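You operate a simulated robot arm through the tools that you are given. There is no shell and no other tool. Be economical: measure what you need, move in short steps, check, and stop when the job is done.

Carry out the task below with a simulated robot arm. There is one attempt and no reset: what you move stays moved.

TASK
Put the blue hub sprocket from the shelf under the blue bench on the deck beside the belt roll and the white hub sprocket in the scrap tub. Take the riser block from the blue bench and put it on the green bench. Put the soap pot on the deck beside the belt roll away on the shelf under the blue bench. Fetch the grease pot from the deck beside the belt roll and set it on the brown trolley. Put the short post from the deck by the long shaft on the white wear tile there. Fetch the warm-air tool and stand it on top of the paint pot. Take the nylon boss and leave it on the scored tile. Take the yellow carton from the shelf under the orange bench and put it on the clear patch of the orange bench. Put the belt weight on top of the flighted section. Put the count cup on the deck by the long shaft away on the blue mat. Pull the scrap drawer open. Do these in any order. Set down upright: hub sprocket, warm-air tool, nylon boss, carton, belt weight.

It is judged by the outcome, as a careful person would: the job done as asked, and still so three seconds after it is handed in. It fails if anything else is knocked over, pushed out of place, dropped, spilled or broken.

THE ROBOT
A 6-joint arm with a two-finger parallel gripper on a trunk, on a base that drives. Base frame: it is fixed to the floor where the robot stands at the start and does not move with it; the origin is under the middle of the robot, x ahead of it, y to its left, z up; the surface under the hand at the start is at about z = 800. Lengths are in mm, angles in rad, forces in N, time in s.
With the tool pointing down near the work surface it reaches from about 200 to 660 mm from the robot's upright axis, wherever it stands. Its first joint turns from -2.897 to 2.897 rad. Places, roughly: belt weight (9x5x7 cm) [-3400, 3600, 400]; blue mat (25x26 cm) [-1520, -3500, 860]; brown trolley [-1000, 3700, 800]; carton [-4750, 3750, 500]; clear patch of the orange bench (20x20 cm) [-5180, 3680, 800]; count cup (8x8x5 cm) [-1600, 1900, 800]; deck beside the belt roll [-3600, 1800, 800]; flighted section (12x9x5 cm) [-6800, 3600, 800]; grease pot [-3500, 2000, 750]; green bench [400, 2600, 800]; hub sprocket [500, -500, 500]; nylon boss (4x4x8 cm) [400, -2100, 900]; paint pot [-1250, -2000, 750]; riser block (4x6x13 cm) [400, -200, 900]; scored tile (9x9x2 cm) [-2000, -1100, 400]; scrap drawer [400, 2000, 700]; scrap tub (31x15 cm) [-800, -1140, 700]; shelf under the blue bench (147x24 cm) [480, -680, 440]; short post (4x4x13 cm) [-2300, 1900, 800]; soap pot [-3750, 2000, 750]; warm-air tool [500, -3000, 750]; wear tile (9x9x2 cm) [-2400, 1900, 800]. Payload 4.1 kg.
The TCP is the grasp point between the finger pads, 23 mm short of the fingertips. In the tool frame z runs along the fingers and y along their closing line. Largest opening 94 mm; finger width 38, thickness 10; the body of the gripper, 54 by 96 mm, starts 39 mm behind the TCP.
Orientation is that of the tool frame in the base frame, as a unit quaternion [x, y, z, w]. With the fingers straight down and closing along the base's y, the tool's x points along the base's -x, its y along +y and its z along -z.

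THE INTERFACE
- The arm moves only by the tool arm_command. Its arguments are lists of equal length, an entry for each row: "xyz": the shift along the tool's x, y, z in units of 400 mm (1.0 is 400 mm), a list of three; "delta_rot": the turn, a rotation vector about the tool's x, y, z in units of 60 degrees (1.0 is 60 degrees), a list of three; "grip": the gripper command, from -1 (shut) to 1 (fully open), values between in proportion. In form: {"xyz": [[x, y, z], ...], "delta_rot": [[ax, ay, az], ...], "grip": [grip, ...]}. A call has 1 to 8 rows; each row is the pose to reach, as a shift and turn from the pose commanded when the call began, along the tool's axes at that moment. A call with a number of a shift or a turn outside -1 to 1 is refused whole. Each row takes 0.2 s and may step no farther than 50 mm and 0.15 rad from the row before; otherwise, or with a gripper value out of range, the whole call is refused. Where a pose cannot be reached the arm comes as near as it can. A force on the tool above 40 N (or 10 N above the force at the start of the call, whichever is more), or a blocked arm, ends the call early, and 0.2 s more pass. Each finger travels about 45 mm/s and halts on what it meets, pressing with about 43 N; the grip force reading is that of the motor and also rises with nothing between the fingers. The clock runs only during rows and for 0.2 s after the last one: add rows that repeat a pose to give the fingers time. It gives the time, the measured TCP pose, the force on the tool (base axes), the opening and the grip force at its end, in the units of the frame above (readings bear some noise), with the torque about the TCP (base axes, N m) and any sound that the robot's microphone picked up, and new pictures: "views" is both (left out), scene, wrist or none.
- Cameras (640 x 400 px; columns grow to the right, rows downward): "scene" is now at [4.1, 109.3, 1288.9]; the picture's right is [-0.67, -0.74, 0.00], its down [-0.49, 0.44, -0.75] and it looks along [0.56, -0.50, -0.66] (base axes); focal length 253 px, centre (320, 200). "wrist" rides on the gripper at [86, 16, -74] in the tool frame; the picture's right is [-0.18, 0.98, 0.00], its down [-0.58, -0.11, -0.81] and it looks along [-0.79, -0.15, 0.59] (tool axes); focal length 243 px, centre (320, 200). There is no depth. A picture from a camera that has moved, and an enlarged one, comes with that camera's place and axes in the base frame and with its lens.
- slide_trunk(by): slides the trunk up (or, below 0, down) by that many mm; the arm and the scene camera ride with it, the base frame stays. It gives what a move gives, with no picture.
- steer(legs): drives the robot by 1 to 6 legs, each [ahead, turn to the left] in mm and rad, along the robot's own axes; the way and the turn of a leg run together, so that a leg with both is an arc; at most 1500 mm and 3.142 rad a leg. The arm and the cameras ride along, it lands a little off, and it stops where it bumps. It gives what a move gives, and a new picture of the scene camera.
- aim_head(pan, tilt): turns the head with the scene camera to pan (to the left, within 2.705 rad either way) and tilt (down, from -0.506 to 1.204), counted from straight ahead of the robot. It gives what a move gives, and a new picture of the scene camera.
- enlarge(camera, box): a new picture of the part [left, top, right, bottom] of that camera's present view, enlarged. It takes no simulated time.
- hand_in(): hands the job in; it is judged then, once.

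Go step by step. Nothing tells you exact positions but the pictures and the camera data: compare them with the known pose of the tool, close in by small moves and look again before you grip or let go. The budget is 556 turns and 360 pictures, counting those below and the enlarged ones. Unless the task says otherwise, let go and move clear before handing in, and close with one line.

The tools are called after "Call:" as name(argument=value, ...) on one line, values as JSON. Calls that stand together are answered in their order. arm_command: Moves the arm, as the interface text tells. Its arguments: {"type":"object","properties":{"xyz":{"type":"array","items":{"type":"array","items":{"type":"number"}}},"delta_rot":{"type":"array","items":{"type":"array","items":{"type":"number"}}},"grip":{"type":"array","items":{"type":"number"}},"views":{"type":"string","enum":["both","scene","wrist","none"]}},"required":["xyz","delta_rot","grip"]} The other tools are called the same way: slide_trunk (by) slides the trunk up or down; steer (legs) drives the base; aim_head (pan, tilt) turns the head that bears the scene camera; enlarge (camera, box) takes an enlarged picture of a part of a camera's view; hand_in () hands the job in.

At the start:

```text
t: 0.0
position: [381.9, -198.5, 1048.7]
ee_rot: [0.0, 1.0, -0.001, 0.0]
contact_force: [-1.1, 0.0, -0.9]
moment: [0.03, 0.0, 0.0]
opening: 93.9
grasp_force: 0.0
trunk travel left (down, up): [-250.0, 340.0]
robot x, y, heading: [-1.8, 0.2, -0.002]
head pan, tilt: [-0.733, 0.719]
```

scene: 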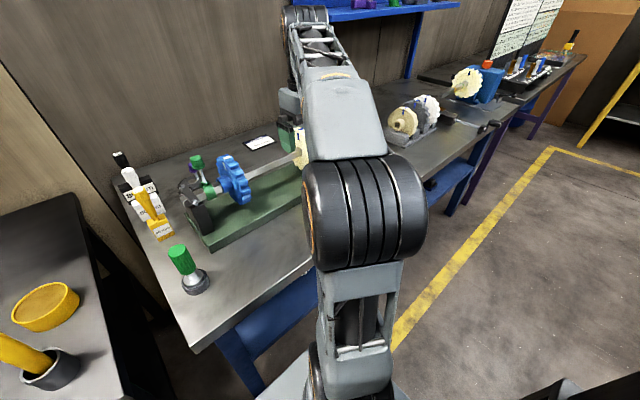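
wrist: 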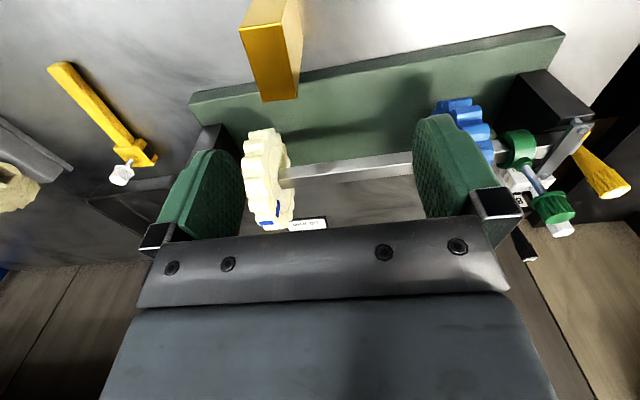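

I see the blue bench with a shaft rig on it and the gripper hovering over it. I'll look around with the head first.

Call:
aim_head(pan=0.0, tilt=0.9)

Call:
aim_head(pan=-1.3, tilt=0.6)

Call:
aim_head(pan=0.9, tilt=0.5)

Call:
aim_head(pan=2.2, tilt=0.4)

Call:
aim_head(pan=-2.4, tilt=0.4)

```text
t: 1.1
position: [381.6, -198.3, 1048.2]
ee_rot: [0.0, 1.0, 0.0, 0.0]
contact_force: [1.2, -0.1, -0.2]
moment: [0.02, -0.04, -0.02]
opening: 94.0
grasp_force: 0.2
trunk travel left (down, up): [-250.0, 340.0]
robot x, y, heading: [0.6, -1.1, -0.006]
head pan, tilt: [0.0, 0.901]
camera scene: at [17.1, 165.5, 1274.5], right [0.0, -1.0, 0.0], down [-0.78, 0.0, -0.62], along [0.62, 0.0, -0.78], focal length 253 px, centre (320, 200)
```

scene: 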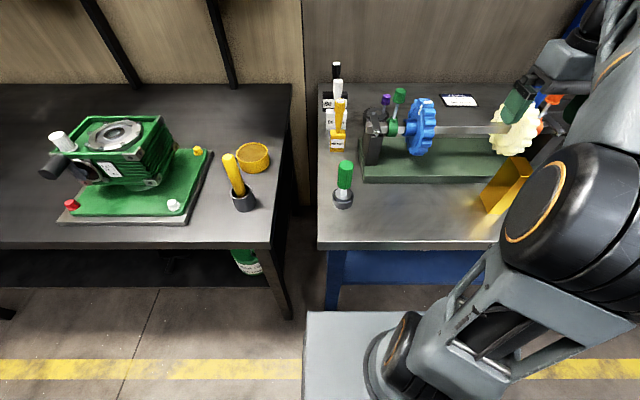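

```text
t: 2.6
position: [380.9, -197.9, 1049.0]
ee_rot: [0.0, 1.0, 0.001, 0.0]
contact_force: [0.5, -0.2, -0.4]
moment: [-0.01, -0.02, 0.0]
opening: 94.2
grasp_force: 0.1
trunk travel left (down, up): [-250.0, 340.0]
robot x, y, heading: [2.2, 1.6, -0.003]
head pan, tilt: [-1.3, 0.6]
camera scene: at [-34.8, 80.4, 1299.2], right [-0.96, -0.27, 0.0], down [-0.15, 0.54, -0.82], along [0.22, -0.79, -0.57], focal length 253 px, centre (320, 200)
```

scene: 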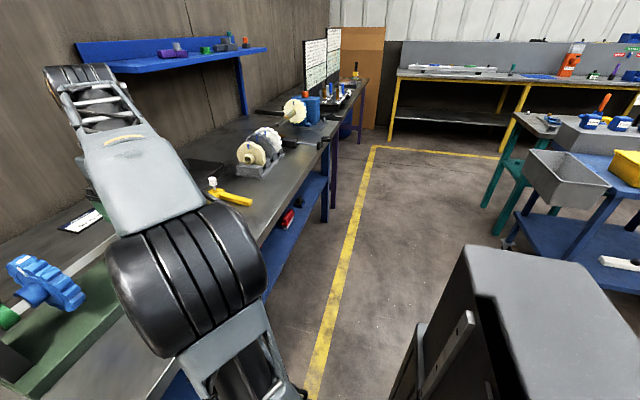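

```text
t: 4.6
position: [382.4, -199.8, 1048.2]
ee_rot: [0.0, 1.0, 0.0, 0.0]
contact_force: [0.6, -0.3, -0.8]
moment: [-0.01, 0.02, 0.02]
opening: 94.0
grasp_force: 0.1
trunk travel left (down, up): [-250.0, 340.0]
robot x, y, heading: [-0.7, 2.1, -0.003]
head pan, tilt: [0.901, 0.499]
camera scene: at [-1.9, 236.9, 1308.3], right [0.78, -0.62, 0.0], down [-0.3, -0.38, -0.88], along [0.55, 0.69, -0.48], focal length 253 px, centre (320, 200)
```

scene: 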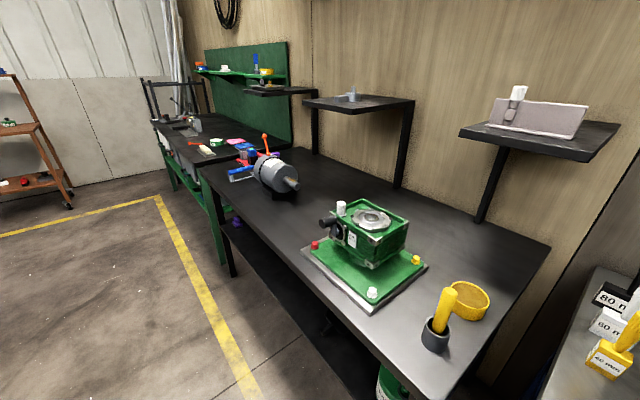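

```text
t: 6.1
position: [382.3, -197.5, 1048.0]
ee_rot: [0.0, 1.0, 0.0, 0.0]
contact_force: [0.6, -0.2, 0.3]
moment: [-0.01, 0.02, -0.01]
opening: 94.2
grasp_force: 0.2
trunk travel left (down, up): [-250.0, 340.0]
robot x, y, heading: [1.1, -0.1, -0.001]
head pan, tilt: [2.201, 0.4]
camera scene: at [-113.0, 240.5, 1317.4], right [0.81, 0.59, 0.0], down [0.23, -0.31, -0.92], along [-0.54, 0.74, -0.39], focal length 253 px, centre (320, 200)
```

scene: 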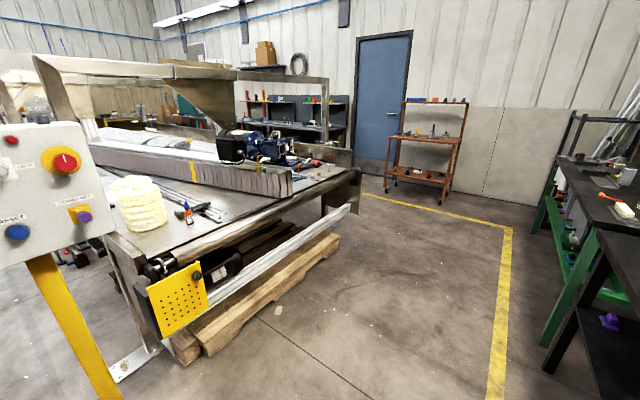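

```text
t: 9.8
position: [381.0, -197.4, 1048.4]
ee_rot: [0.0, 1.0, 0.0, 0.0]
contact_force: [-0.4, 0.0, -0.5]
moment: [0.01, 0.01, -0.01]
opening: 94.1
grasp_force: 0.0
trunk travel left (down, up): [-250.0, 340.0]
robot x, y, heading: [-2.6, 1.8, 0.001]
head pan, tilt: [-2.4, 0.4]
camera scene: at [-126.7, 103.0, 1317.4], right [-0.68, 0.74, 0.0], down [0.29, 0.26, -0.92], along [-0.68, -0.62, -0.39], focal length 253 px, centre (320, 200)
```

scene: 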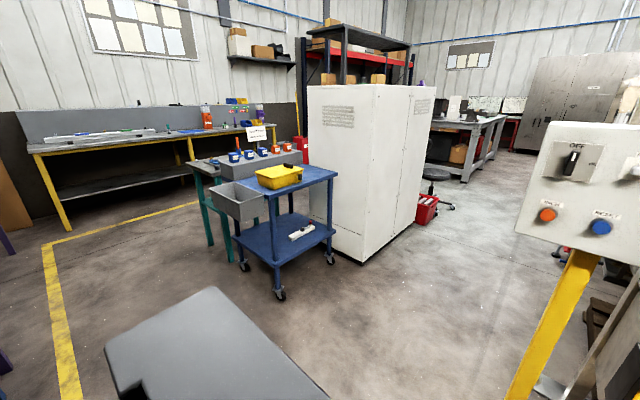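

The yellow riser block is at about (390,-240) on the blue bench. I'll take a closer look.

Call:
arm_command(xyz=[[0.1, 0, -0.05], [0.2, 0, -0.1]], delta_rot=[[0, 0, 0], [0, 0, 0]], grip=[1, 1], views="wrist")

Call:
aim_head(pan=-0.4, tilt=0.95)

```text
t: 10.4
position: [302.2, -197.6, 1091.1]
ee_rot: [0.0, 1.0, -0.001, 0.0]
contact_force: [-0.3, -0.8, -0.4]
moment: [0.01, 0.01, -0.02]
opening: 94.0
grasp_force: 0.1
trunk travel left (down, up): [-250.0, 340.0]
robot x, y, heading: [-4.1, 1.4, -0.002]
head pan, tilt: [-2.4, 0.4]
camera wrist: at [215.3, -180.6, 1165.1], right [0.18, 0.98, 0.0], down [0.58, -0.11, 0.81], along [0.79, -0.15, -0.59], focal length 243 px, centre (320, 200)
```

wrist: 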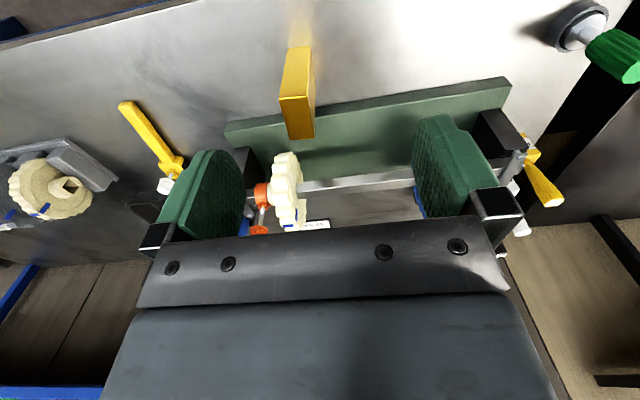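

```text
t: 12.3
position: [302.1, -196.4, 1088.7]
ee_rot: [0.001, 1.0, 0.0, 0.0]
contact_force: [-0.3, 0.2, -0.3]
moment: [0.02, 0.03, 0.0]
opening: 93.9
grasp_force: 0.0
trunk travel left (down, up): [-250.0, 340.0]
robot x, y, heading: [-1.7, 2.1, 0.001]
head pan, tilt: [-0.4, 0.949]
camera scene: at [8.5, 137.3, 1270.8], right [-0.39, -0.92, 0.0], down [-0.75, 0.32, -0.58], along [0.54, -0.23, -0.81], focal length 253 px, centre (320, 200)
```

scene: 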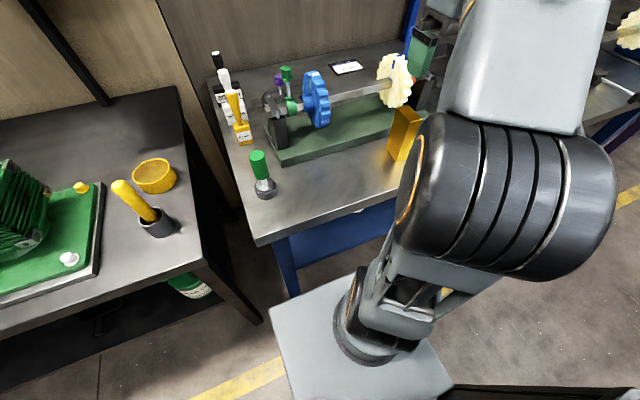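

Call:
enlarge(camera="scene", box=[340, 80, 440, 180])

Call:
enlarge(camera="wrist", box=[240, 30, 360, 150])

```text
4.00 times, centred on (390, 130) of scene
camera zoom: at [8.5, 137.3, 1270.8], right [-0.39, -0.92, 0.0], down [-0.75, 0.32, -0.58], along [0.54, -0.23, -0.81], focal length 1011 px, centre (40, 480)
```

zoom: 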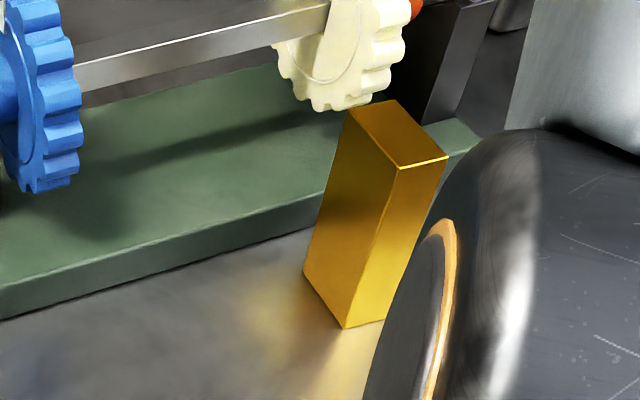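

```text
3.33 times, centred on (300, 90) of wrist
camera zoom: at [215.7, -180.8, 1164.8], right [0.18, 0.98, 0.0], down [0.58, -0.11, 0.81], along [0.79, -0.15, -0.59], focal length 809 px, centre (387, 567)
```

zoom: 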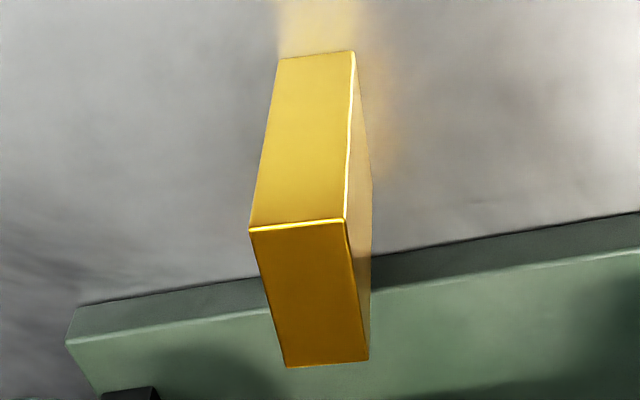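

The block stands at about (379,-238), top about z 925, turned slightly clockwise. I'll hover above it and check.

Call:
arm_command(xyz=[[-0.08, -0.04, 0.06], [-0.16, -0.08, 0.12], [-0.1925, -0.1, 0.2], [-0.1925, -0.1, 0.22]], delta_rot=[[0, 0, 0.03], [0, 0, 0.067], [0, 0, 0.067], [0, 0, 0.067]], grip=[1, 1, 1, 1])

```text
t: 13.3
position: [378.8, -239.5, 1000.4]
ee_rot: [0.034, 0.999, 0.0, 0.0]
contact_force: [-0.2, 0.4, -0.5]
moment: [0.03, 0.02, 0.02]
opening: 94.0
grasp_force: 0.1
trunk travel left (down, up): [-250.0, 340.0]
robot x, y, heading: [-0.1, 0.5, 0.002]
head pan, tilt: [-0.4, 0.949]
camera scene: at [8.6, 137.2, 1270.8], right [-0.39, -0.92, 0.0], down [-0.75, 0.32, -0.58], along [0.54, -0.23, -0.81], focal length 253 px, centre (320, 200)
camera wrist: at [293.3, -216.1, 1074.9], right [0.25, 0.97, 0.0], down [0.57, -0.15, 0.81], along [0.78, -0.2, -0.59], focal length 243 px, centre (320, 200)
```

scene: 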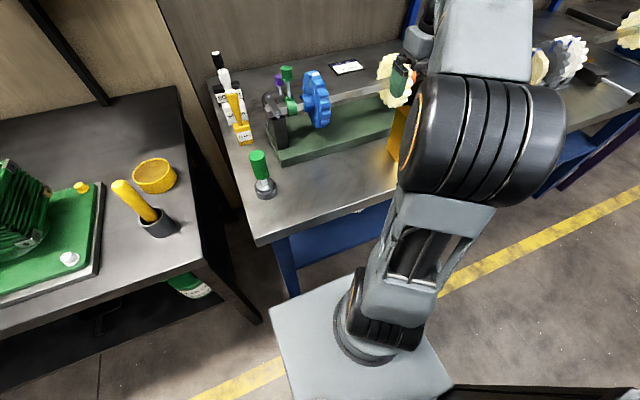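
wrist: 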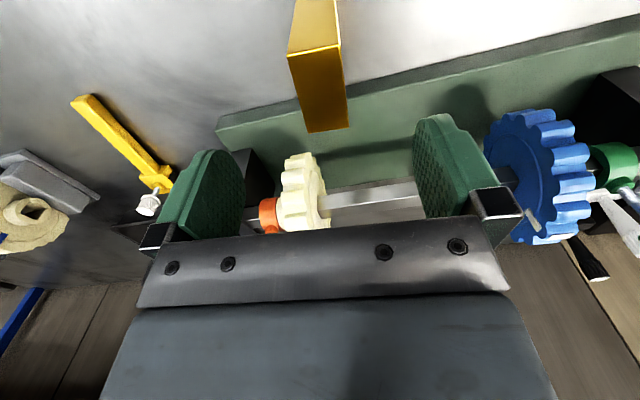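

Aligned over it. I'll descend and grip.

Call:
arm_command(xyz=[[-0.01, 0, 0.1], [-0.01, 0, 0.2], [-0.01, 0, 0.265], [-0.01, 0, 0.265], [-0.01, 0, 0.265], [-0.01, 0, 0.265], [-0.01, 0, 0.265]], delta_rot=[[0, 0, 0], [0, 0, 0], [0, 0, 0], [0, 0, 0], [0, 0, 0], [0, 0, 0], [0, 0, 0]], grip=[1, 1, 1, -1, -1, -1, -1], views="wrist")

```text
t: 14.9
position: [381.7, -240.7, 893.9]
ee_rot: [0.035, 0.999, 0.0, 0.0]
contact_force: [-1.2, 1.5, 0.5]
moment: [0.17, -0.01, -0.01]
opening: 31.9
grasp_force: 31.3
trunk travel left (down, up): [-250.0, 340.0]
robot x, y, heading: [-0.2, 2.2, -0.001]
head pan, tilt: [-0.4, 0.949]
camera wrist: at [298.0, -217.9, 968.6], right [0.25, 0.97, 0.0], down [0.57, -0.15, 0.81], along [0.78, -0.2, -0.59], focal length 243 px, centre (320, 200)
```

wrist: 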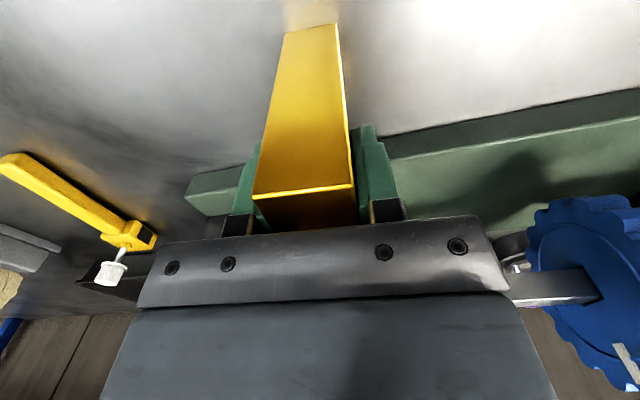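

Gripped at 32 mm. I'll lift and draw the arm in.

Call:
arm_command(xyz=[[0, 0, -0.1], [0, 0, -0.2], [0.1, 0, -0.3], [0.15, 0.08, -0.4], [0.15, 0.18, -0.45], [0.15, 0.3, -0.45], [0.15, 0.42, -0.45], [0.15, 0.5, -0.45]], delta_rot=[[0, 0, 0], [0, 0, 0], [0, 0, 0], [0, 0, 0], [0, 0, 0], [0, 0, 0], [0, 0, 0], [0, 0, 0]], grip=[-1, -1, -1, -1, -1, -1, -1, -1], views="none")

Call:
aim_head(pan=0, tilt=0.6)

```text
refused: row 3 steps farther than a row can; nothing moved
```

```text
t: 15.8
position: [382.5, -240.4, 894.4]
ee_rot: [0.035, 0.999, 0.0, 0.0]
contact_force: [1.1, 1.7, -1.2]
moment: [0.18, -0.05, 0.0]
opening: 31.9
grasp_force: 42.9
trunk travel left (down, up): [-250.0, 340.0]
robot x, y, heading: [1.2, 1.5, 0.003]
head pan, tilt: [0.0, 0.6]
camera scene: at [29.9, 165.7, 1299.1], right [0.0, -1.0, 0.0], down [-0.57, 0.0, -0.82], along [0.82, 0.0, -0.57], focal length 253 px, centre (320, 200)
```

scene: 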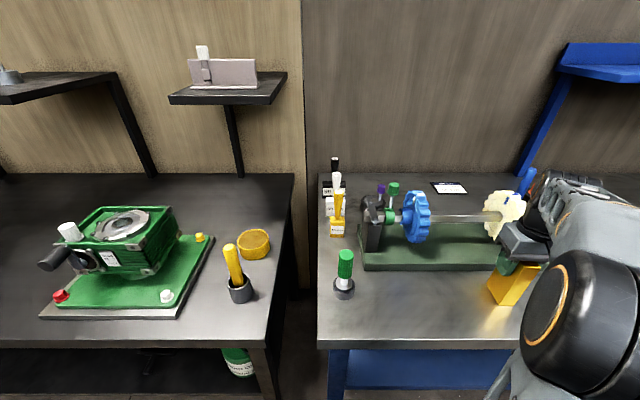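

Call:
arm_command(xyz=[[0, 0, -0.12], [0, 0, -0.24], [0.05, 0.03, -0.34], [0.1, 0.1, -0.42], [0.13, 0.2, -0.45], [0.14, 0.31, -0.45], [0.15, 0.42, -0.45], [0.15, 0.5, -0.45]], delta_rot=[[0, 0, 0], [0, 0, 0], [0, 0, 0], [0, 0, 0], [0, 0, 0], [0, 0, 0], [0, 0, 0], [0, 0, 0]], grip=[-1, -1, -1, -1, -1, -1, -1, -1], views="none")

Call:
steer(legs=[[-350, 0], [0, 1.571], [2550, 0]])

```text
t: 17.6
position: [336.9, -32.9, 1074.2]
ee_rot: [0.035, 0.999, 0.0, 0.0]
contact_force: [-0.4, 0.2, -6.4]
moment: [-0.03, 0.0, -0.02]
opening: 32.0
grasp_force: 42.9
trunk travel left (down, up): [-250.0, 340.0]
robot x, y, heading: [-1.6, 4.5, -0.002]
head pan, tilt: [0.0, 0.6]
```

```text
refused: 2550 is not a number from -1500 to 1500
```

Call:
steer(legs=[[-350, 0], [0, 1.571], [1300, 0], [1250, 0]])

```text
t: 35.6
position: [-349.9, 2857.4, 1073.4]
ee_rot: [-0.682, 0.732, 0.001, 0.0]
contact_force: [-0.1, 0.4, -6.8]
moment: [0.03, 0.03, 0.01]
opening: 31.7
grasp_force: 43.0
trunk travel left (down, up): [-250.0, 340.0]
robot x, y, heading: [-383.8, 2519.8, 1.569]
head pan, tilt: [0.0, 0.6]
camera scene: at [-547.8, 2549.4, 1299.2], right [1.0, 0.0, 0.0], down [0.0, -0.57, -0.82], along [0.0, 0.82, -0.57], focal length 253 px, centre (320, 200)
```

scene: 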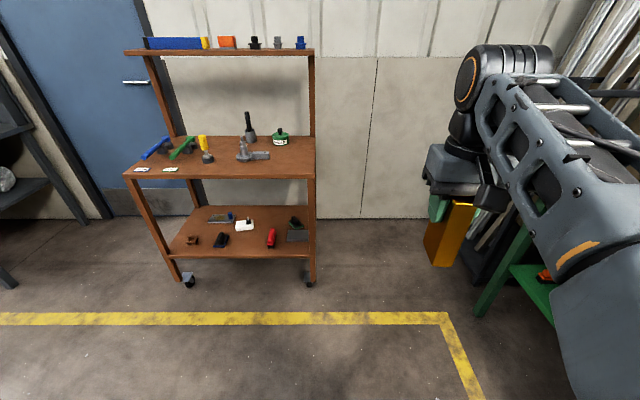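

Call:
steer(legs=[[0, -1.569], [120, 0]])

Call:
aim_head(pan=-0.3, tilt=0.8)

```text
t: 40.7
position: [74.6, 2496.7, 1074.2]
ee_rot: [0.026, 1.0, 0.0, 0.0]
contact_force: [0.2, -0.6, -6.5]
moment: [-0.02, -0.03, -0.03]
opening: 31.8
grasp_force: 43.0
trunk travel left (down, up): [-250.0, 340.0]
robot x, y, heading: [-264.8, 2526.8, 0.016]
head pan, tilt: [0.0, 0.6]
camera scene: at [-236.0, 2689.5, 1299.2], right [0.02, -1.0, 0.0], down [-0.56, -0.01, -0.83], along [0.82, 0.01, -0.56], focal length 253 px, centre (320, 200)
```

scene: 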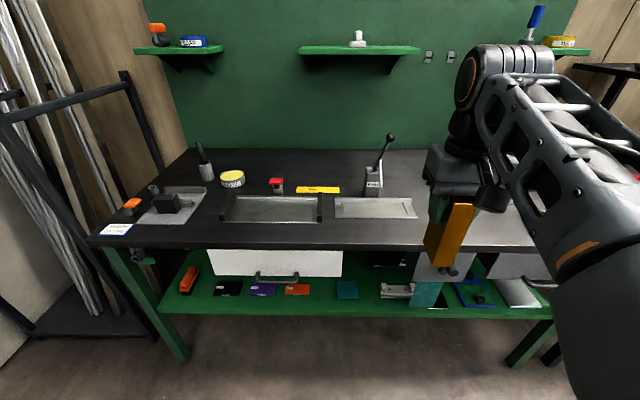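

```text
t: 41.5
position: [73.8, 2496.4, 1074.3]
ee_rot: [0.027, 1.0, 0.0, 0.0]
contact_force: [0.0, -0.2, -6.3]
moment: [-0.02, -0.04, 0.0]
opening: 32.1
grasp_force: 43.2
trunk travel left (down, up): [-250.0, 340.0]
robot x, y, heading: [-263.8, 2521.6, 0.017]
head pan, tilt: [-0.3, 0.799]
camera scene: at [-246.7, 2665.5, 1282.4], right [-0.28, -0.96, 0.0], down [-0.69, 0.2, -0.7], along [0.67, -0.19, -0.72], focal length 253 px, centre (320, 200)
```

scene: 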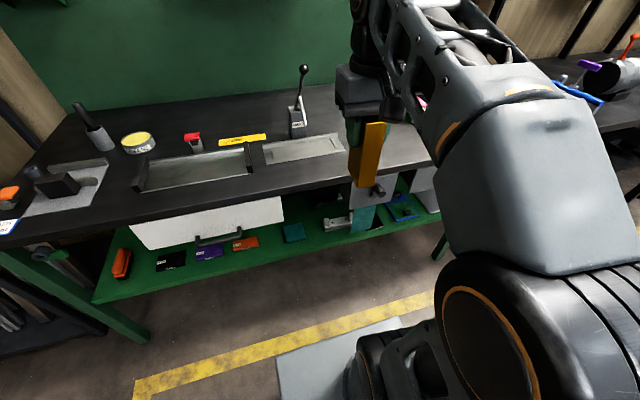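

Call:
enlarge(camera="wrist", box=[0, 0, 640, 400])

Call:
aim_head(pan=-0.9, tilt=0.7)

```text
1.00 times, centred on (320, 200) of wrist (not enlarged: the box is as wide or as high as the picture)
camera zoom: at [-11.0, 2517.1, 1148.6], right [0.24, 0.97, 0.0], down [0.58, -0.14, 0.81], along [0.78, -0.19, -0.59], focal length 243 px, centre (320, 200)
```

zoom: 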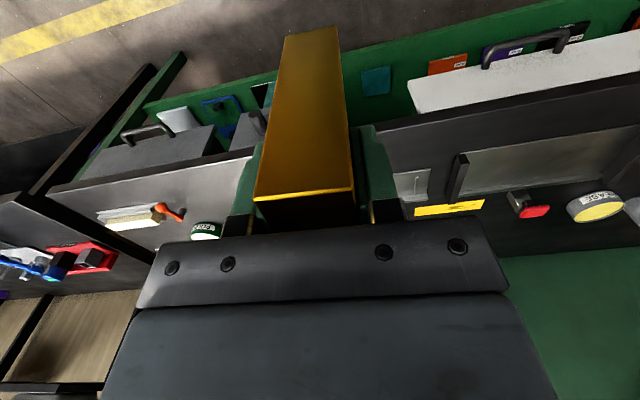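

```text
t: 42.5
position: [74.6, 2496.6, 1074.0]
ee_rot: [0.027, 1.0, 0.0, 0.0]
contact_force: [0.4, 0.5, -5.7]
moment: [-0.02, -0.03, 0.01]
opening: 31.9
grasp_force: 42.6
trunk travel left (down, up): [-250.0, 340.0]
robot x, y, heading: [-261.5, 2526.0, 0.017]
head pan, tilt: [-0.901, 0.7]
camera scene: at [-270.3, 2622.4, 1290.6], right [-0.77, -0.64, 0.0], down [-0.41, 0.5, -0.76], along [0.49, -0.59, -0.64], focal length 253 px, centre (320, 200)
```

scene: 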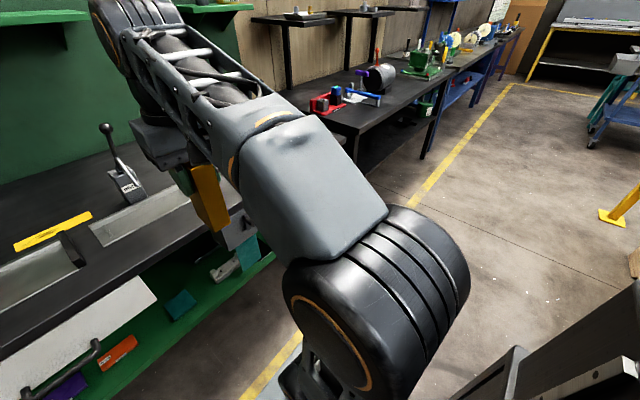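

I'll close in on the bench and place the riser at about (350,2285), a clear area of the green bench.

Call:
steer(legs=[[170, 0]])

```text
t: 43.9
position: [244.4, 2499.6, 1073.8]
ee_rot: [0.026, 1.0, 0.0, 0.0]
contact_force: [0.8, -0.3, -5.7]
moment: [-0.01, -0.03, 0.04]
opening: 31.8
grasp_force: 43.0
trunk travel left (down, up): [-250.0, 340.0]
robot x, y, heading: [-92.1, 2526.9, 0.019]
head pan, tilt: [-0.901, 0.7]
camera scene: at [-100.9, 2625.4, 1290.6], right [-0.77, -0.64, 0.0], down [-0.41, 0.5, -0.76], along [0.49, -0.59, -0.64], focal length 253 px, centre (320, 200)
```

scene: 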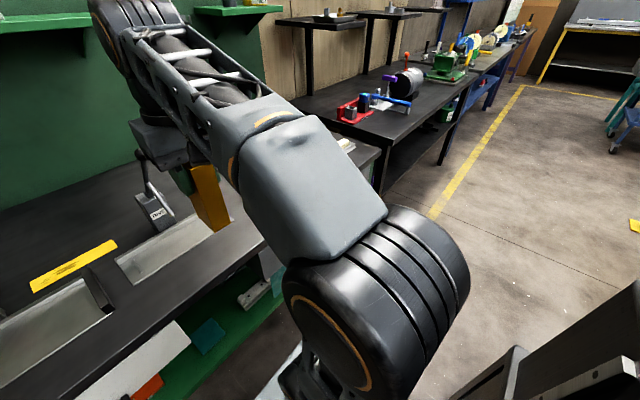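

Call:
arm_command(xyz=[[-0.05, -0.1, 0], [-0.1, -0.2, 0], [-0.15, -0.3, 0], [-0.2, -0.4, 0], [-0.26, -0.5, 0], [-0.29, -0.523, 0.05]], delta_rot=[[0, 0, 0], [0, 0, 0], [0, 0, 0], [0, 0, 0], [0, 0, 0], [0, 0, 0]], grip=[-1, -1, -1, -1, -1, -1])

```text
t: 45.3
position: [348.8, 2284.4, 1053.6]
ee_rot: [0.025, 1.0, 0.001, -0.001]
contact_force: [-0.2, -0.2, -7.7]
moment: [0.0, 0.01, 0.0]
opening: 31.8
grasp_force: 42.9
trunk travel left (down, up): [-250.0, 340.0]
robot x, y, heading: [-95.6, 2522.3, 0.018]
head pan, tilt: [-0.901, 0.7]
camera scene: at [-100.5, 2624.9, 1290.6], right [-0.77, -0.64, 0.0], down [-0.41, 0.5, -0.76], along [0.49, -0.59, -0.64], focal length 253 px, centre (320, 200)
camera wrist: at [264.2, 2305.3, 1128.5], right [0.23, 0.97, 0.0], down [0.58, -0.14, 0.8], along [0.78, -0.19, -0.59], focal length 243 px, centre (320, 200)
```

scene: 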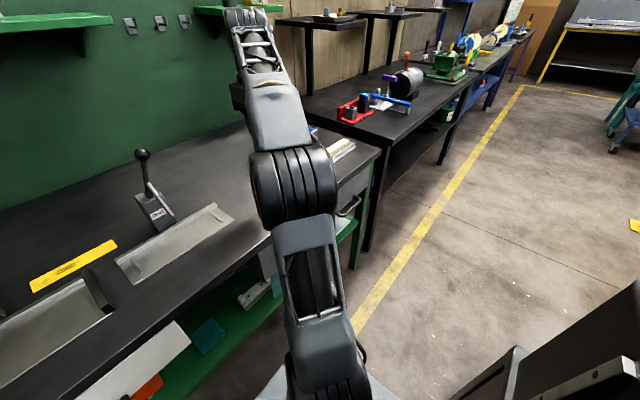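
wrist: 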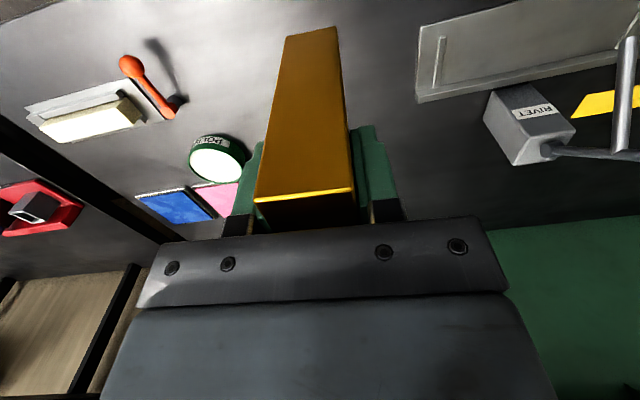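

Call:
arm_command(xyz=[[0, 0, 0.1], [0, 0, 0.2], [0, 0, 0.3], [0, 0, 0.35], [0, 0, 0.37]], delta_rot=[[0, 0, 0], [0, 0, 0], [0, 0, 0], [0, 0, 0], [0, 0, 0]], grip=[-1, -1, -1, -1, -1], views="wrist")

```text
t: 46.5
position: [347.6, 2285.3, 905.0]
ee_rot: [0.027, 1.0, 0.001, 0.0]
contact_force: [-1.0, 0.2, -6.3]
moment: [-0.01, -0.03, -0.01]
opening: 32.0
grasp_force: 42.9
trunk travel left (down, up): [-250.0, 340.0]
robot x, y, heading: [-95.8, 2526.6, 0.019]
head pan, tilt: [-0.901, 0.7]
camera wrist: at [263.6, 2306.4, 979.5], right [0.23, 0.97, 0.0], down [0.58, -0.14, 0.81], along [0.78, -0.19, -0.59], focal length 243 px, centre (320, 200)
```

wrist: 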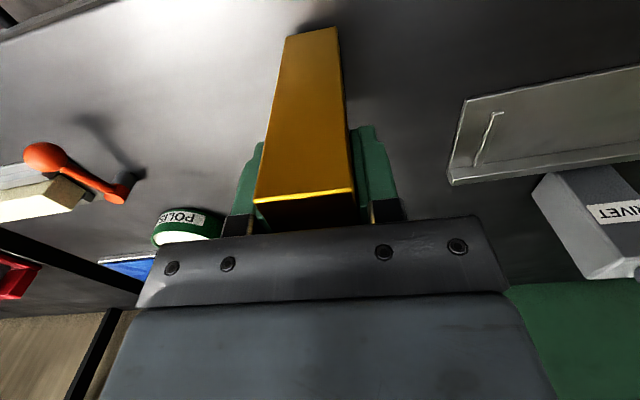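

Call:
arm_command(xyz=[[0, 0, 0.006], [0, 0, 0.012], [0, 0, 0.018], [0, 0, 0.024], [0, 0, 0.03]], delta_rot=[[0, 0, 0], [0, 0, 0], [0, 0, 0], [0, 0, 0], [0, 0, 0]], grip=[-1, -1, -1, -1, -1], views="none")

```text
t: 47.7
position: [349.0, 2284.6, 894.9]
ee_rot: [0.026, 1.0, 0.0, 0.0]
contact_force: [-0.3, -0.1, -3.9]
moment: [0.07, -0.11, 0.0]
opening: 31.9
grasp_force: 42.5
trunk travel left (down, up): [-250.0, 340.0]
robot x, y, heading: [-96.7, 2526.6, 0.017]
head pan, tilt: [-0.901, 0.7]
```

Call:
arm_command(xyz=[[0, 0, 0.005], [0, 0, 0.01]], delta_rot=[[0, 0, 0], [0, 0, 0]], grip=[-1, -1], views="none")

```text
t: 48.3
position: [347.7, 2285.1, 893.9]
ee_rot: [0.027, 1.0, -0.002, 0.005]
contact_force: [4.0, 1.6, 25.5]
moment: [0.34, 0.65, -0.08]
opening: 32.1
grasp_force: 43.5
trunk travel left (down, up): [-250.0, 340.0]
robot x, y, heading: [-91.9, 2525.0, 0.02]
head pan, tilt: [-0.901, 0.7]
```

Call:
arm_command(xyz=[[0, 0, -0.007], [0, 0, -0.007], [0, 0, -0.007], [0, 0, -0.007]], delta_rot=[[0, 0, 0], [0, 0, 0], [0, 0, 0], [0, 0, 0]], grip=[-1, 0.3, 0.3, 0.3], views="none")

Call:
arm_command(xyz=[[0, 0, -0.1], [0, 0, -0.2], [0, 0, -0.3], [0.08, 0, -0.38]], delta_rot=[[0, 0, 0], [0, 0, 0], [0, 0, 0], [0, 0, 0]], grip=[0.3, 0.3, 0.3, 0.3], views="wrist")

```text
t: 49.3
position: [348.1, 2284.0, 892.8]
ee_rot: [0.026, 1.0, -0.001, -0.001]
contact_force: [0.2, 0.5, -1.1]
moment: [-0.01, 0.02, 0.01]
opening: 61.2
grasp_force: 0.0
trunk travel left (down, up): [-250.0, 340.0]
robot x, y, heading: [-90.8, 2526.4, 0.019]
head pan, tilt: [-0.901, 0.7]
```

```text
t: 50.3
position: [316.9, 2287.3, 1043.7]
ee_rot: [0.027, 1.0, 0.001, -0.001]
contact_force: [0.6, 0.4, 0.0]
moment: [-0.01, 0.02, -0.01]
opening: 61.3
grasp_force: 0.0
trunk travel left (down, up): [-250.0, 340.0]
robot x, y, heading: [-91.4, 2531.8, 0.019]
head pan, tilt: [-0.901, 0.7]
camera wrist: at [231.7, 2306.9, 1119.3], right [0.23, 0.97, 0.0], down [0.58, -0.14, 0.81], along [0.78, -0.19, -0.59], focal length 243 px, centre (320, 200)
```

wrist: 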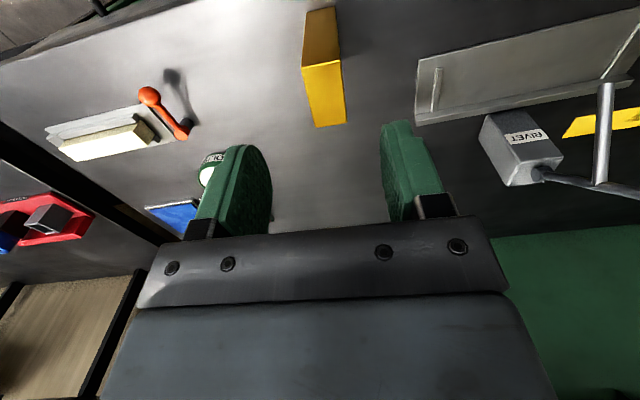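

The riser stands on the green bench. Next I'll back off to see the drawers.

Call:
steer(legs=[[-300, 0], [0, -0.9]])

Call:
aim_head(pan=0.7, tilt=0.7)

```text
t: 54.7
position: [-324.3, 2051.7, 1045.4]
ee_rot: [0.453, 0.891, 0.0, 0.0]
contact_force: [0.5, 0.1, -0.1]
moment: [-0.01, 0.01, 0.0]
opening: 60.9
grasp_force: 0.0
trunk travel left (down, up): [-250.0, 340.0]
robot x, y, heading: [-392.9, 2522.9, -0.868]
head pan, tilt: [-0.901, 0.7]
camera scene: at [-322.2, 2590.0, 1290.6], right [-0.98, 0.2, 0.0], down [0.13, 0.63, -0.76], along [-0.15, -0.75, -0.64], focal length 253 px, centre (320, 200)
```

scene: 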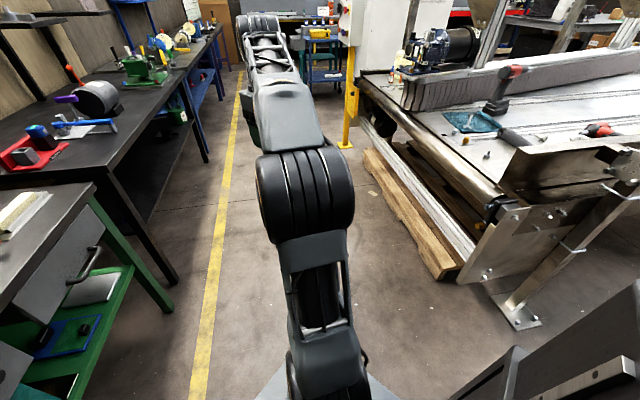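

```text
t: 56.3
position: [-325.0, 2051.7, 1045.4]
ee_rot: [0.453, 0.892, 0.0, -0.001]
contact_force: [0.1, -0.4, 0.4]
moment: [0.03, 0.0, 0.0]
opening: 61.2
grasp_force: 0.0
trunk travel left (down, up): [-250.0, 340.0]
robot x, y, heading: [-393.1, 2518.3, -0.867]
head pan, tilt: [0.7, 0.7]
camera scene: at [-221.5, 2658.8, 1290.6], right [-0.17, -0.99, 0.0], down [-0.63, 0.11, -0.76], along [0.75, -0.13, -0.64], focal length 253 px, centre (320, 200)
```

scene: 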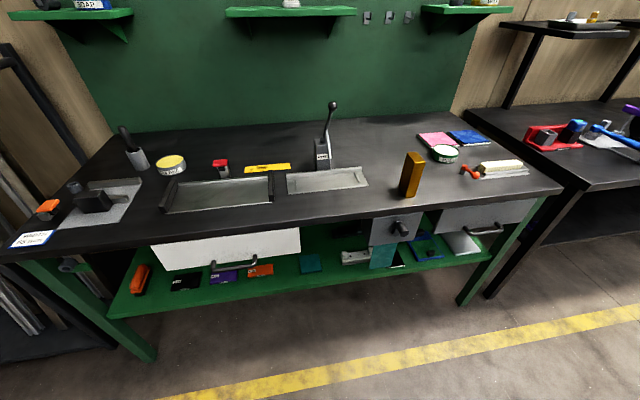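

Call:
enlarge(camera="scene", box=[350, 180, 550, 300])

```text
3.20 times, centred on (450, 240) of scene
camera zoom: at [-221.5, 2658.8, 1290.6], right [-0.17, -0.99, 0.0], down [-0.63, 0.11, -0.76], along [0.75, -0.13, -0.64], focal length 809 px, centre (-96, 72)
```

zoom: 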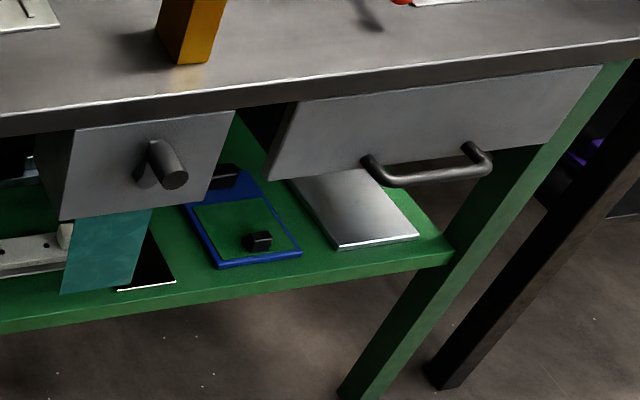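

The right-hand grey drawer (handle bar about y 1967–2085, z≈678) is the scrap drawer. I'll drive in front of it.

Call:
steer(legs=[[0, -0.577], [497, 0], [0, 1.444]])

Call:
aim_head(pan=0.0, tilt=0.9)

```text
t: 64.4
position: [71.8, 1780.3, 1045.3]
ee_rot: [0.033, 0.999, 0.0, 0.0]
contact_force: [-0.3, -0.3, -0.6]
moment: [-0.02, -0.02, 0.0]
opening: 61.1
grasp_force: 0.1
trunk travel left (down, up): [-250.0, 340.0]
robot x, y, heading: [-330.9, 2024.2, 0.001]
head pan, tilt: [0.7, 0.7]
camera scene: at [-328.7, 2247.9, 1290.6], right [0.65, -0.76, 0.0], down [-0.49, -0.42, -0.76], along [0.58, 0.49, -0.64], focal length 253 px, centre (320, 200)
```

scene: 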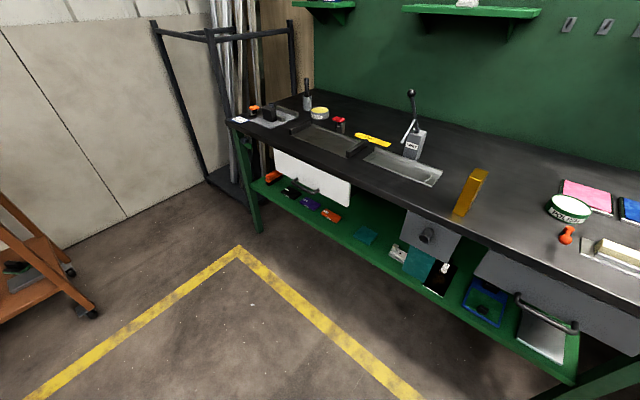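

```text
t: 65.5
position: [70.8, 1779.6, 1045.0]
ee_rot: [0.034, 0.999, 0.0, 0.0]
contact_force: [-0.8, -0.7, 0.3]
moment: [-0.02, 0.0, -0.01]
opening: 61.1
grasp_force: 0.1
trunk travel left (down, up): [-250.0, 340.0]
robot x, y, heading: [-332.9, 2026.9, -0.001]
head pan, tilt: [0.0, 0.901]
camera scene: at [-318.1, 2193.2, 1274.5], right [0.0, -1.0, 0.0], down [-0.78, 0.0, -0.62], along [0.62, 0.0, -0.78], focal length 253 px, centre (320, 200)
```

scene: 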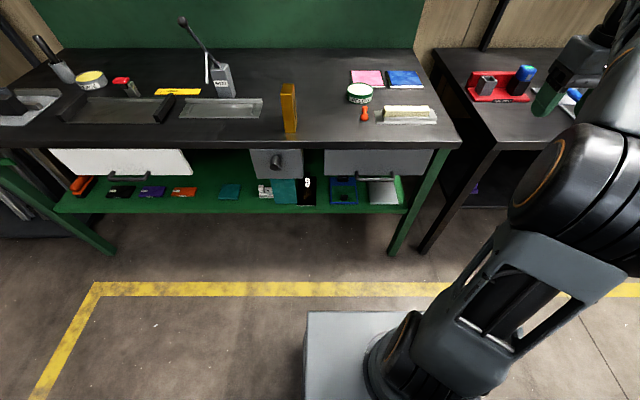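

Call:
enlarge(camera="scene", box=[320, 130, 460, 220])

```text
4.44 times, centred on (390, 175) of scene
camera zoom: at [-318.1, 2193.2, 1274.5], right [0.0, -1.0, 0.0], down [-0.78, 0.0, -0.62], along [0.62, 0.0, -0.78], focal length 1123 px, centre (9, 311)
```

zoom: 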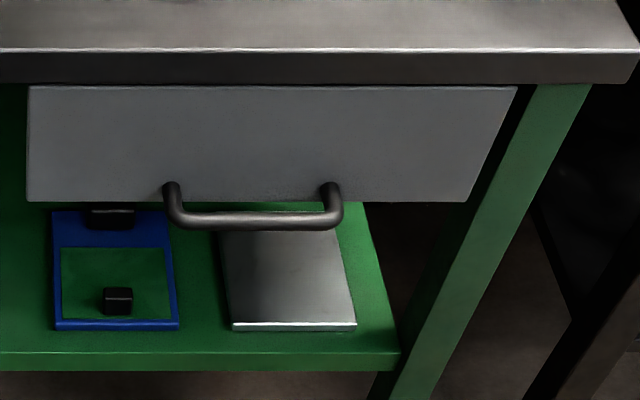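

The handle bar is at about (257,2007,660), 34 mm proud of the drawer front. I'll move in, lower the trunk, and bring the hand in front of it.

Call:
steer(legs=[[80, 0]])

Call:
arm_command(xyz=[[0.05, 0.11, 0], [0.1, 0.22, 0], [0.15, 0.33, 0], [0.2, 0.44, 0], [0.25, 0.55, 0]], delta_rot=[[0, 0, 0], [0, 0, 0], [0, 0, 0], [0, 0, 0], [0, 0, 0]], grip=[0.3, 0.3, 0.3, 0.3, 0.3], views="none")

Call:
slide_trunk(by=-200)

```text
t: 66.5
position: [150.9, 1781.0, 1045.7]
ee_rot: [0.035, 0.999, 0.0, 0.0]
contact_force: [-0.2, -0.3, -0.6]
moment: [-0.01, -0.02, -0.07]
opening: 61.4
grasp_force: 0.2
trunk travel left (down, up): [-250.0, 340.0]
robot x, y, heading: [-257.9, 2025.7, -0.001]
head pan, tilt: [0.0, 0.901]
camera scene: at [-239.0, 2193.3, 1274.4], right [0.0, -1.0, 0.0], down [-0.78, 0.0, -0.62], along [0.62, 0.0, -0.78], focal length 253 px, centre (320, 200)
```

scene: 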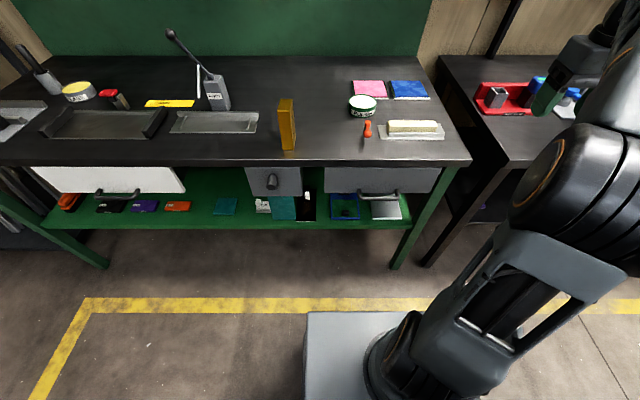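

```text
t: 67.7
position: [64.9, 2008.7, 1044.3]
ee_rot: [0.034, 0.999, 0.0, -0.001]
contact_force: [-0.1, -0.9, 0.4]
moment: [-0.04, 0.02, 0.0]
opening: 60.9
grasp_force: 0.1
trunk travel left (down, up): [-250.0, 340.0]
robot x, y, heading: [-252.2, 2024.6, 0.001]
head pan, tilt: [0.0, 0.901]
```

```text
t: 69.9
position: [65.8, 2007.1, 844.2]
ee_rot: [0.034, 0.999, 0.0, 0.0]
contact_force: [-0.1, -0.5, 0.1]
moment: [-0.01, -0.04, -0.02]
opening: 61.2
grasp_force: 0.1
trunk travel left (down, up): [-50.0, 540.0]
robot x, y, heading: [-257.5, 2029.6, -0.004]
head pan, tilt: [0.0, 0.901]
```

Call:
arm_command(xyz=[[0, 0, 0], [0, 0, 0], [0, 0, 0], [0, 0, 0], [0, 0, 0], [0, 0, 0]], delta_rot=[[-0.0665, -0.062, 0.1077], [-0.133, -0.1243, 0.2155], [-0.1995, -0.1865, 0.3232], [-0.266, -0.2487, 0.431], [-0.3325, -0.3108, 0.5387], [-0.399, -0.373, 0.6465]], grip=[0.3, 0.3, 0.3, 0.3, 0.3, 0.3], views="none")

Call:
arm_command(xyz=[[0, 0, 0], [0, 0, 0], [0, 0, 0], [0, 0, 0], [0, 0, 0], [0, 0, 0]], delta_rot=[[-0.0665, -0.062, 0.1077], [-0.133, -0.1243, 0.2155], [-0.1995, -0.1865, 0.3232], [-0.266, -0.2487, 0.431], [-0.3325, -0.3108, 0.5387], [-0.399, -0.373, 0.6465]], grip=[0.3, 0.3, 0.3, 0.3, 0.3, 0.3], views="both")

```text
t: 71.5
position: [85.7, 2004.8, 823.5]
ee_rot: [0.363, 0.897, 0.195, 0.157]
contact_force: [0.1, 0.4, -0.6]
moment: [-0.01, 0.0, -0.03]
opening: 61.1
grasp_force: 0.0
trunk travel left (down, up): [-50.0, 540.0]
robot x, y, heading: [-255.2, 2027.7, 0.008]
head pan, tilt: [0.0, 0.901]
stopped in row 6: the arm was blocked; the commanded pose is now the measured one
```

```text
t: 72.4
position: [114.6, 1992.9, 780.8]
ee_rot: [0.545, 0.777, 0.258, 0.182]
contact_force: [0.6, 0.0, 0.3]
moment: [-0.01, 0.02, -0.04]
opening: 60.9
grasp_force: 0.0
trunk travel left (down, up): [-50.0, 540.0]
robot x, y, heading: [-254.5, 2032.1, 0.001]
head pan, tilt: [0.0, 0.901]
stopped in row 4: the arm was blocked; the commanded pose is now the measured one
camera scene: at [-232.8, 2193.2, 1076.4], right [0.0, -1.0, 0.0], down [-0.79, 0.0, -0.62], along [0.62, 0.0, -0.79], focal length 253 px, centre (320, 200)
camera wrist: at [55.5, 2063.9, 849.9], right [0.8, 0.1, 0.59], down [-0.34, -0.74, 0.58], along [0.49, -0.67, -0.56], focal length 243 px, centre (320, 200)
```

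scene: 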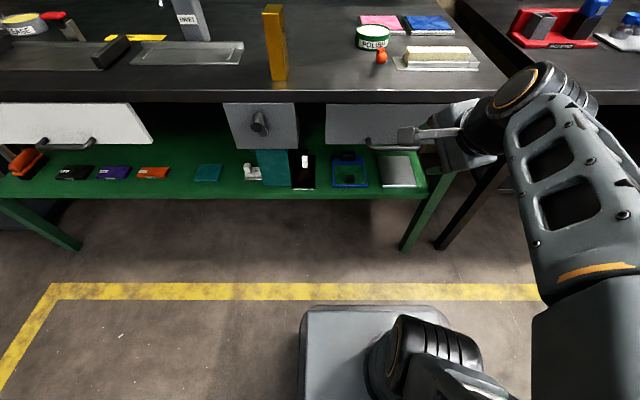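
wrist: 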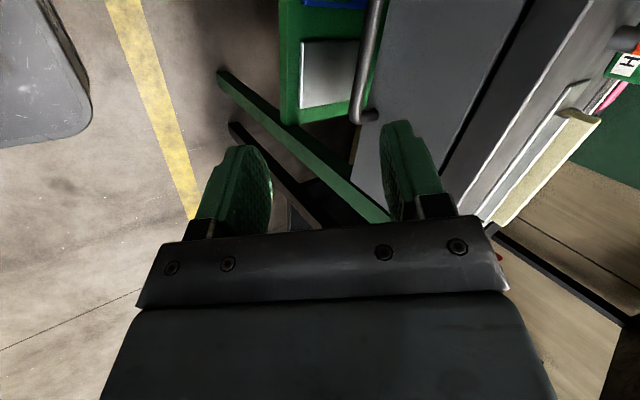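

Nearly oriented; the arm was folded too tightly. I'll extend forward and finish the rotation.

Call:
arm_command(xyz=[[-0.015, 0.03, 0.115], [-0.031, 0.061, 0.2325], [-0.031, 0.061, 0.2325], [-0.031, 0.061, 0.2325], [-0.031, 0.061, 0.2325]], delta_rot=[[0, 0, 0], [0, 0, 0], [-0.045, -0.072, 0.084], [-0.09, -0.1443, 0.168], [-0.135, -0.2164, 0.252]], grip=[0.3, 0.3, 0.3, 0.3, 0.3], views="both")

```text
t: 73.6
position: [184.1, 2007.9, 723.3]
ee_rot: [0.652, 0.652, 0.273, 0.275]
contact_force: [0.0, -0.3, -0.3]
moment: [0.02, -0.02, 0.01]
opening: 61.0
grasp_force: 0.1
trunk travel left (down, up): [-50.0, 540.0]
robot x, y, heading: [-255.5, 2025.9, -0.001]
head pan, tilt: [0.0, 0.901]
camera scene: at [-238.7, 2193.4, 1074.5], right [0.0, -1.0, 0.0], down [-0.78, 0.0, -0.62], along [0.62, 0.0, -0.78], focal length 253 px, centre (320, 200)
camera wrist: at [142.7, 2094.9, 786.2], right [0.69, -0.18, 0.7], down [-0.65, -0.58, 0.49], along [0.32, -0.79, -0.52], focal length 243 px, centre (320, 200)
```

scene: 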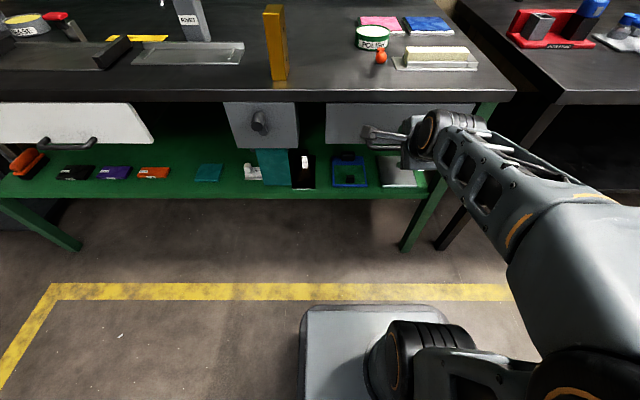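
wrist: 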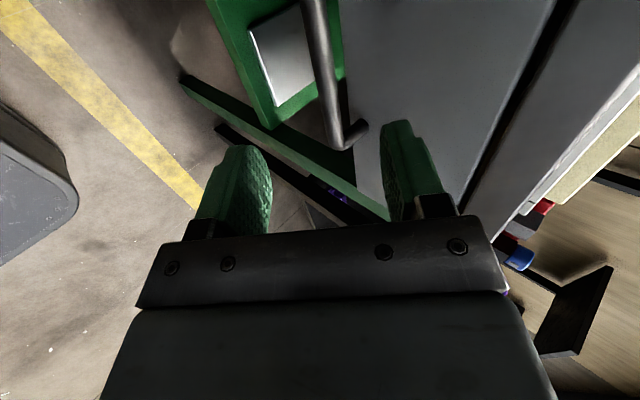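

Call:
arm_command(xyz=[[0, 0, 0.0], [0, 0, 0], [0, 0.006, 0.08], [0, 0.012, 0.13]], delta_rot=[[-0.125, 0, 0], [-0.25, 0, 0], [-0.25, 0, 0], [-0.25, 0, 0]], grip=[-0.2, -0.2, -0.2, -0.2], views="both")

```text
t: 74.6
position: [216.9, 2009.4, 696.3]
ee_rot: [0.609, 0.613, 0.355, 0.356]
contact_force: [0.4, 0.4, -0.2]
moment: [0.01, 0.01, -0.02]
opening: 37.7
grasp_force: 0.1
out of reach, approached as far as the arm can: row 3, 4
trunk travel left (down, up): [-50.0, 540.0]
robot x, y, heading: [-256.9, 2027.8, 0.0]
head pan, tilt: [0.0, 0.901]
camera scene: at [-238.9, 2193.4, 1074.4], right [0.0, -1.0, 0.0], down [-0.78, 0.0, -0.62], along [0.62, 0.0, -0.78], focal length 253 px, centre (320, 200)
camera wrist: at [160.3, 2095.3, 746.8], right [0.49, -0.18, 0.86], down [-0.75, -0.58, 0.31], along [0.45, -0.79, -0.42], focal length 243 px, centre (320, 200)
```

scene: 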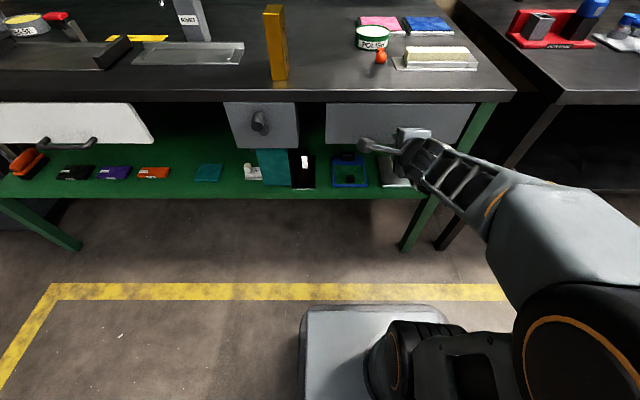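
wrist: 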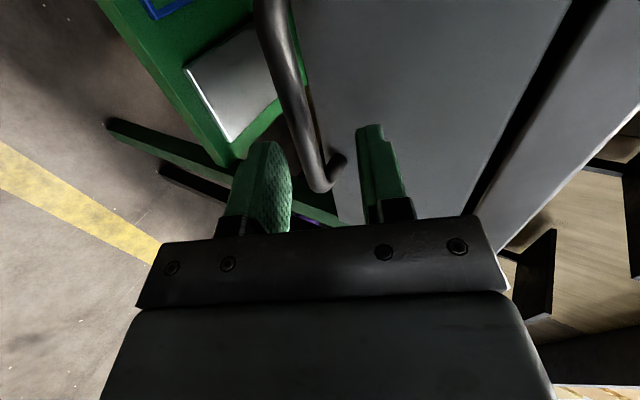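

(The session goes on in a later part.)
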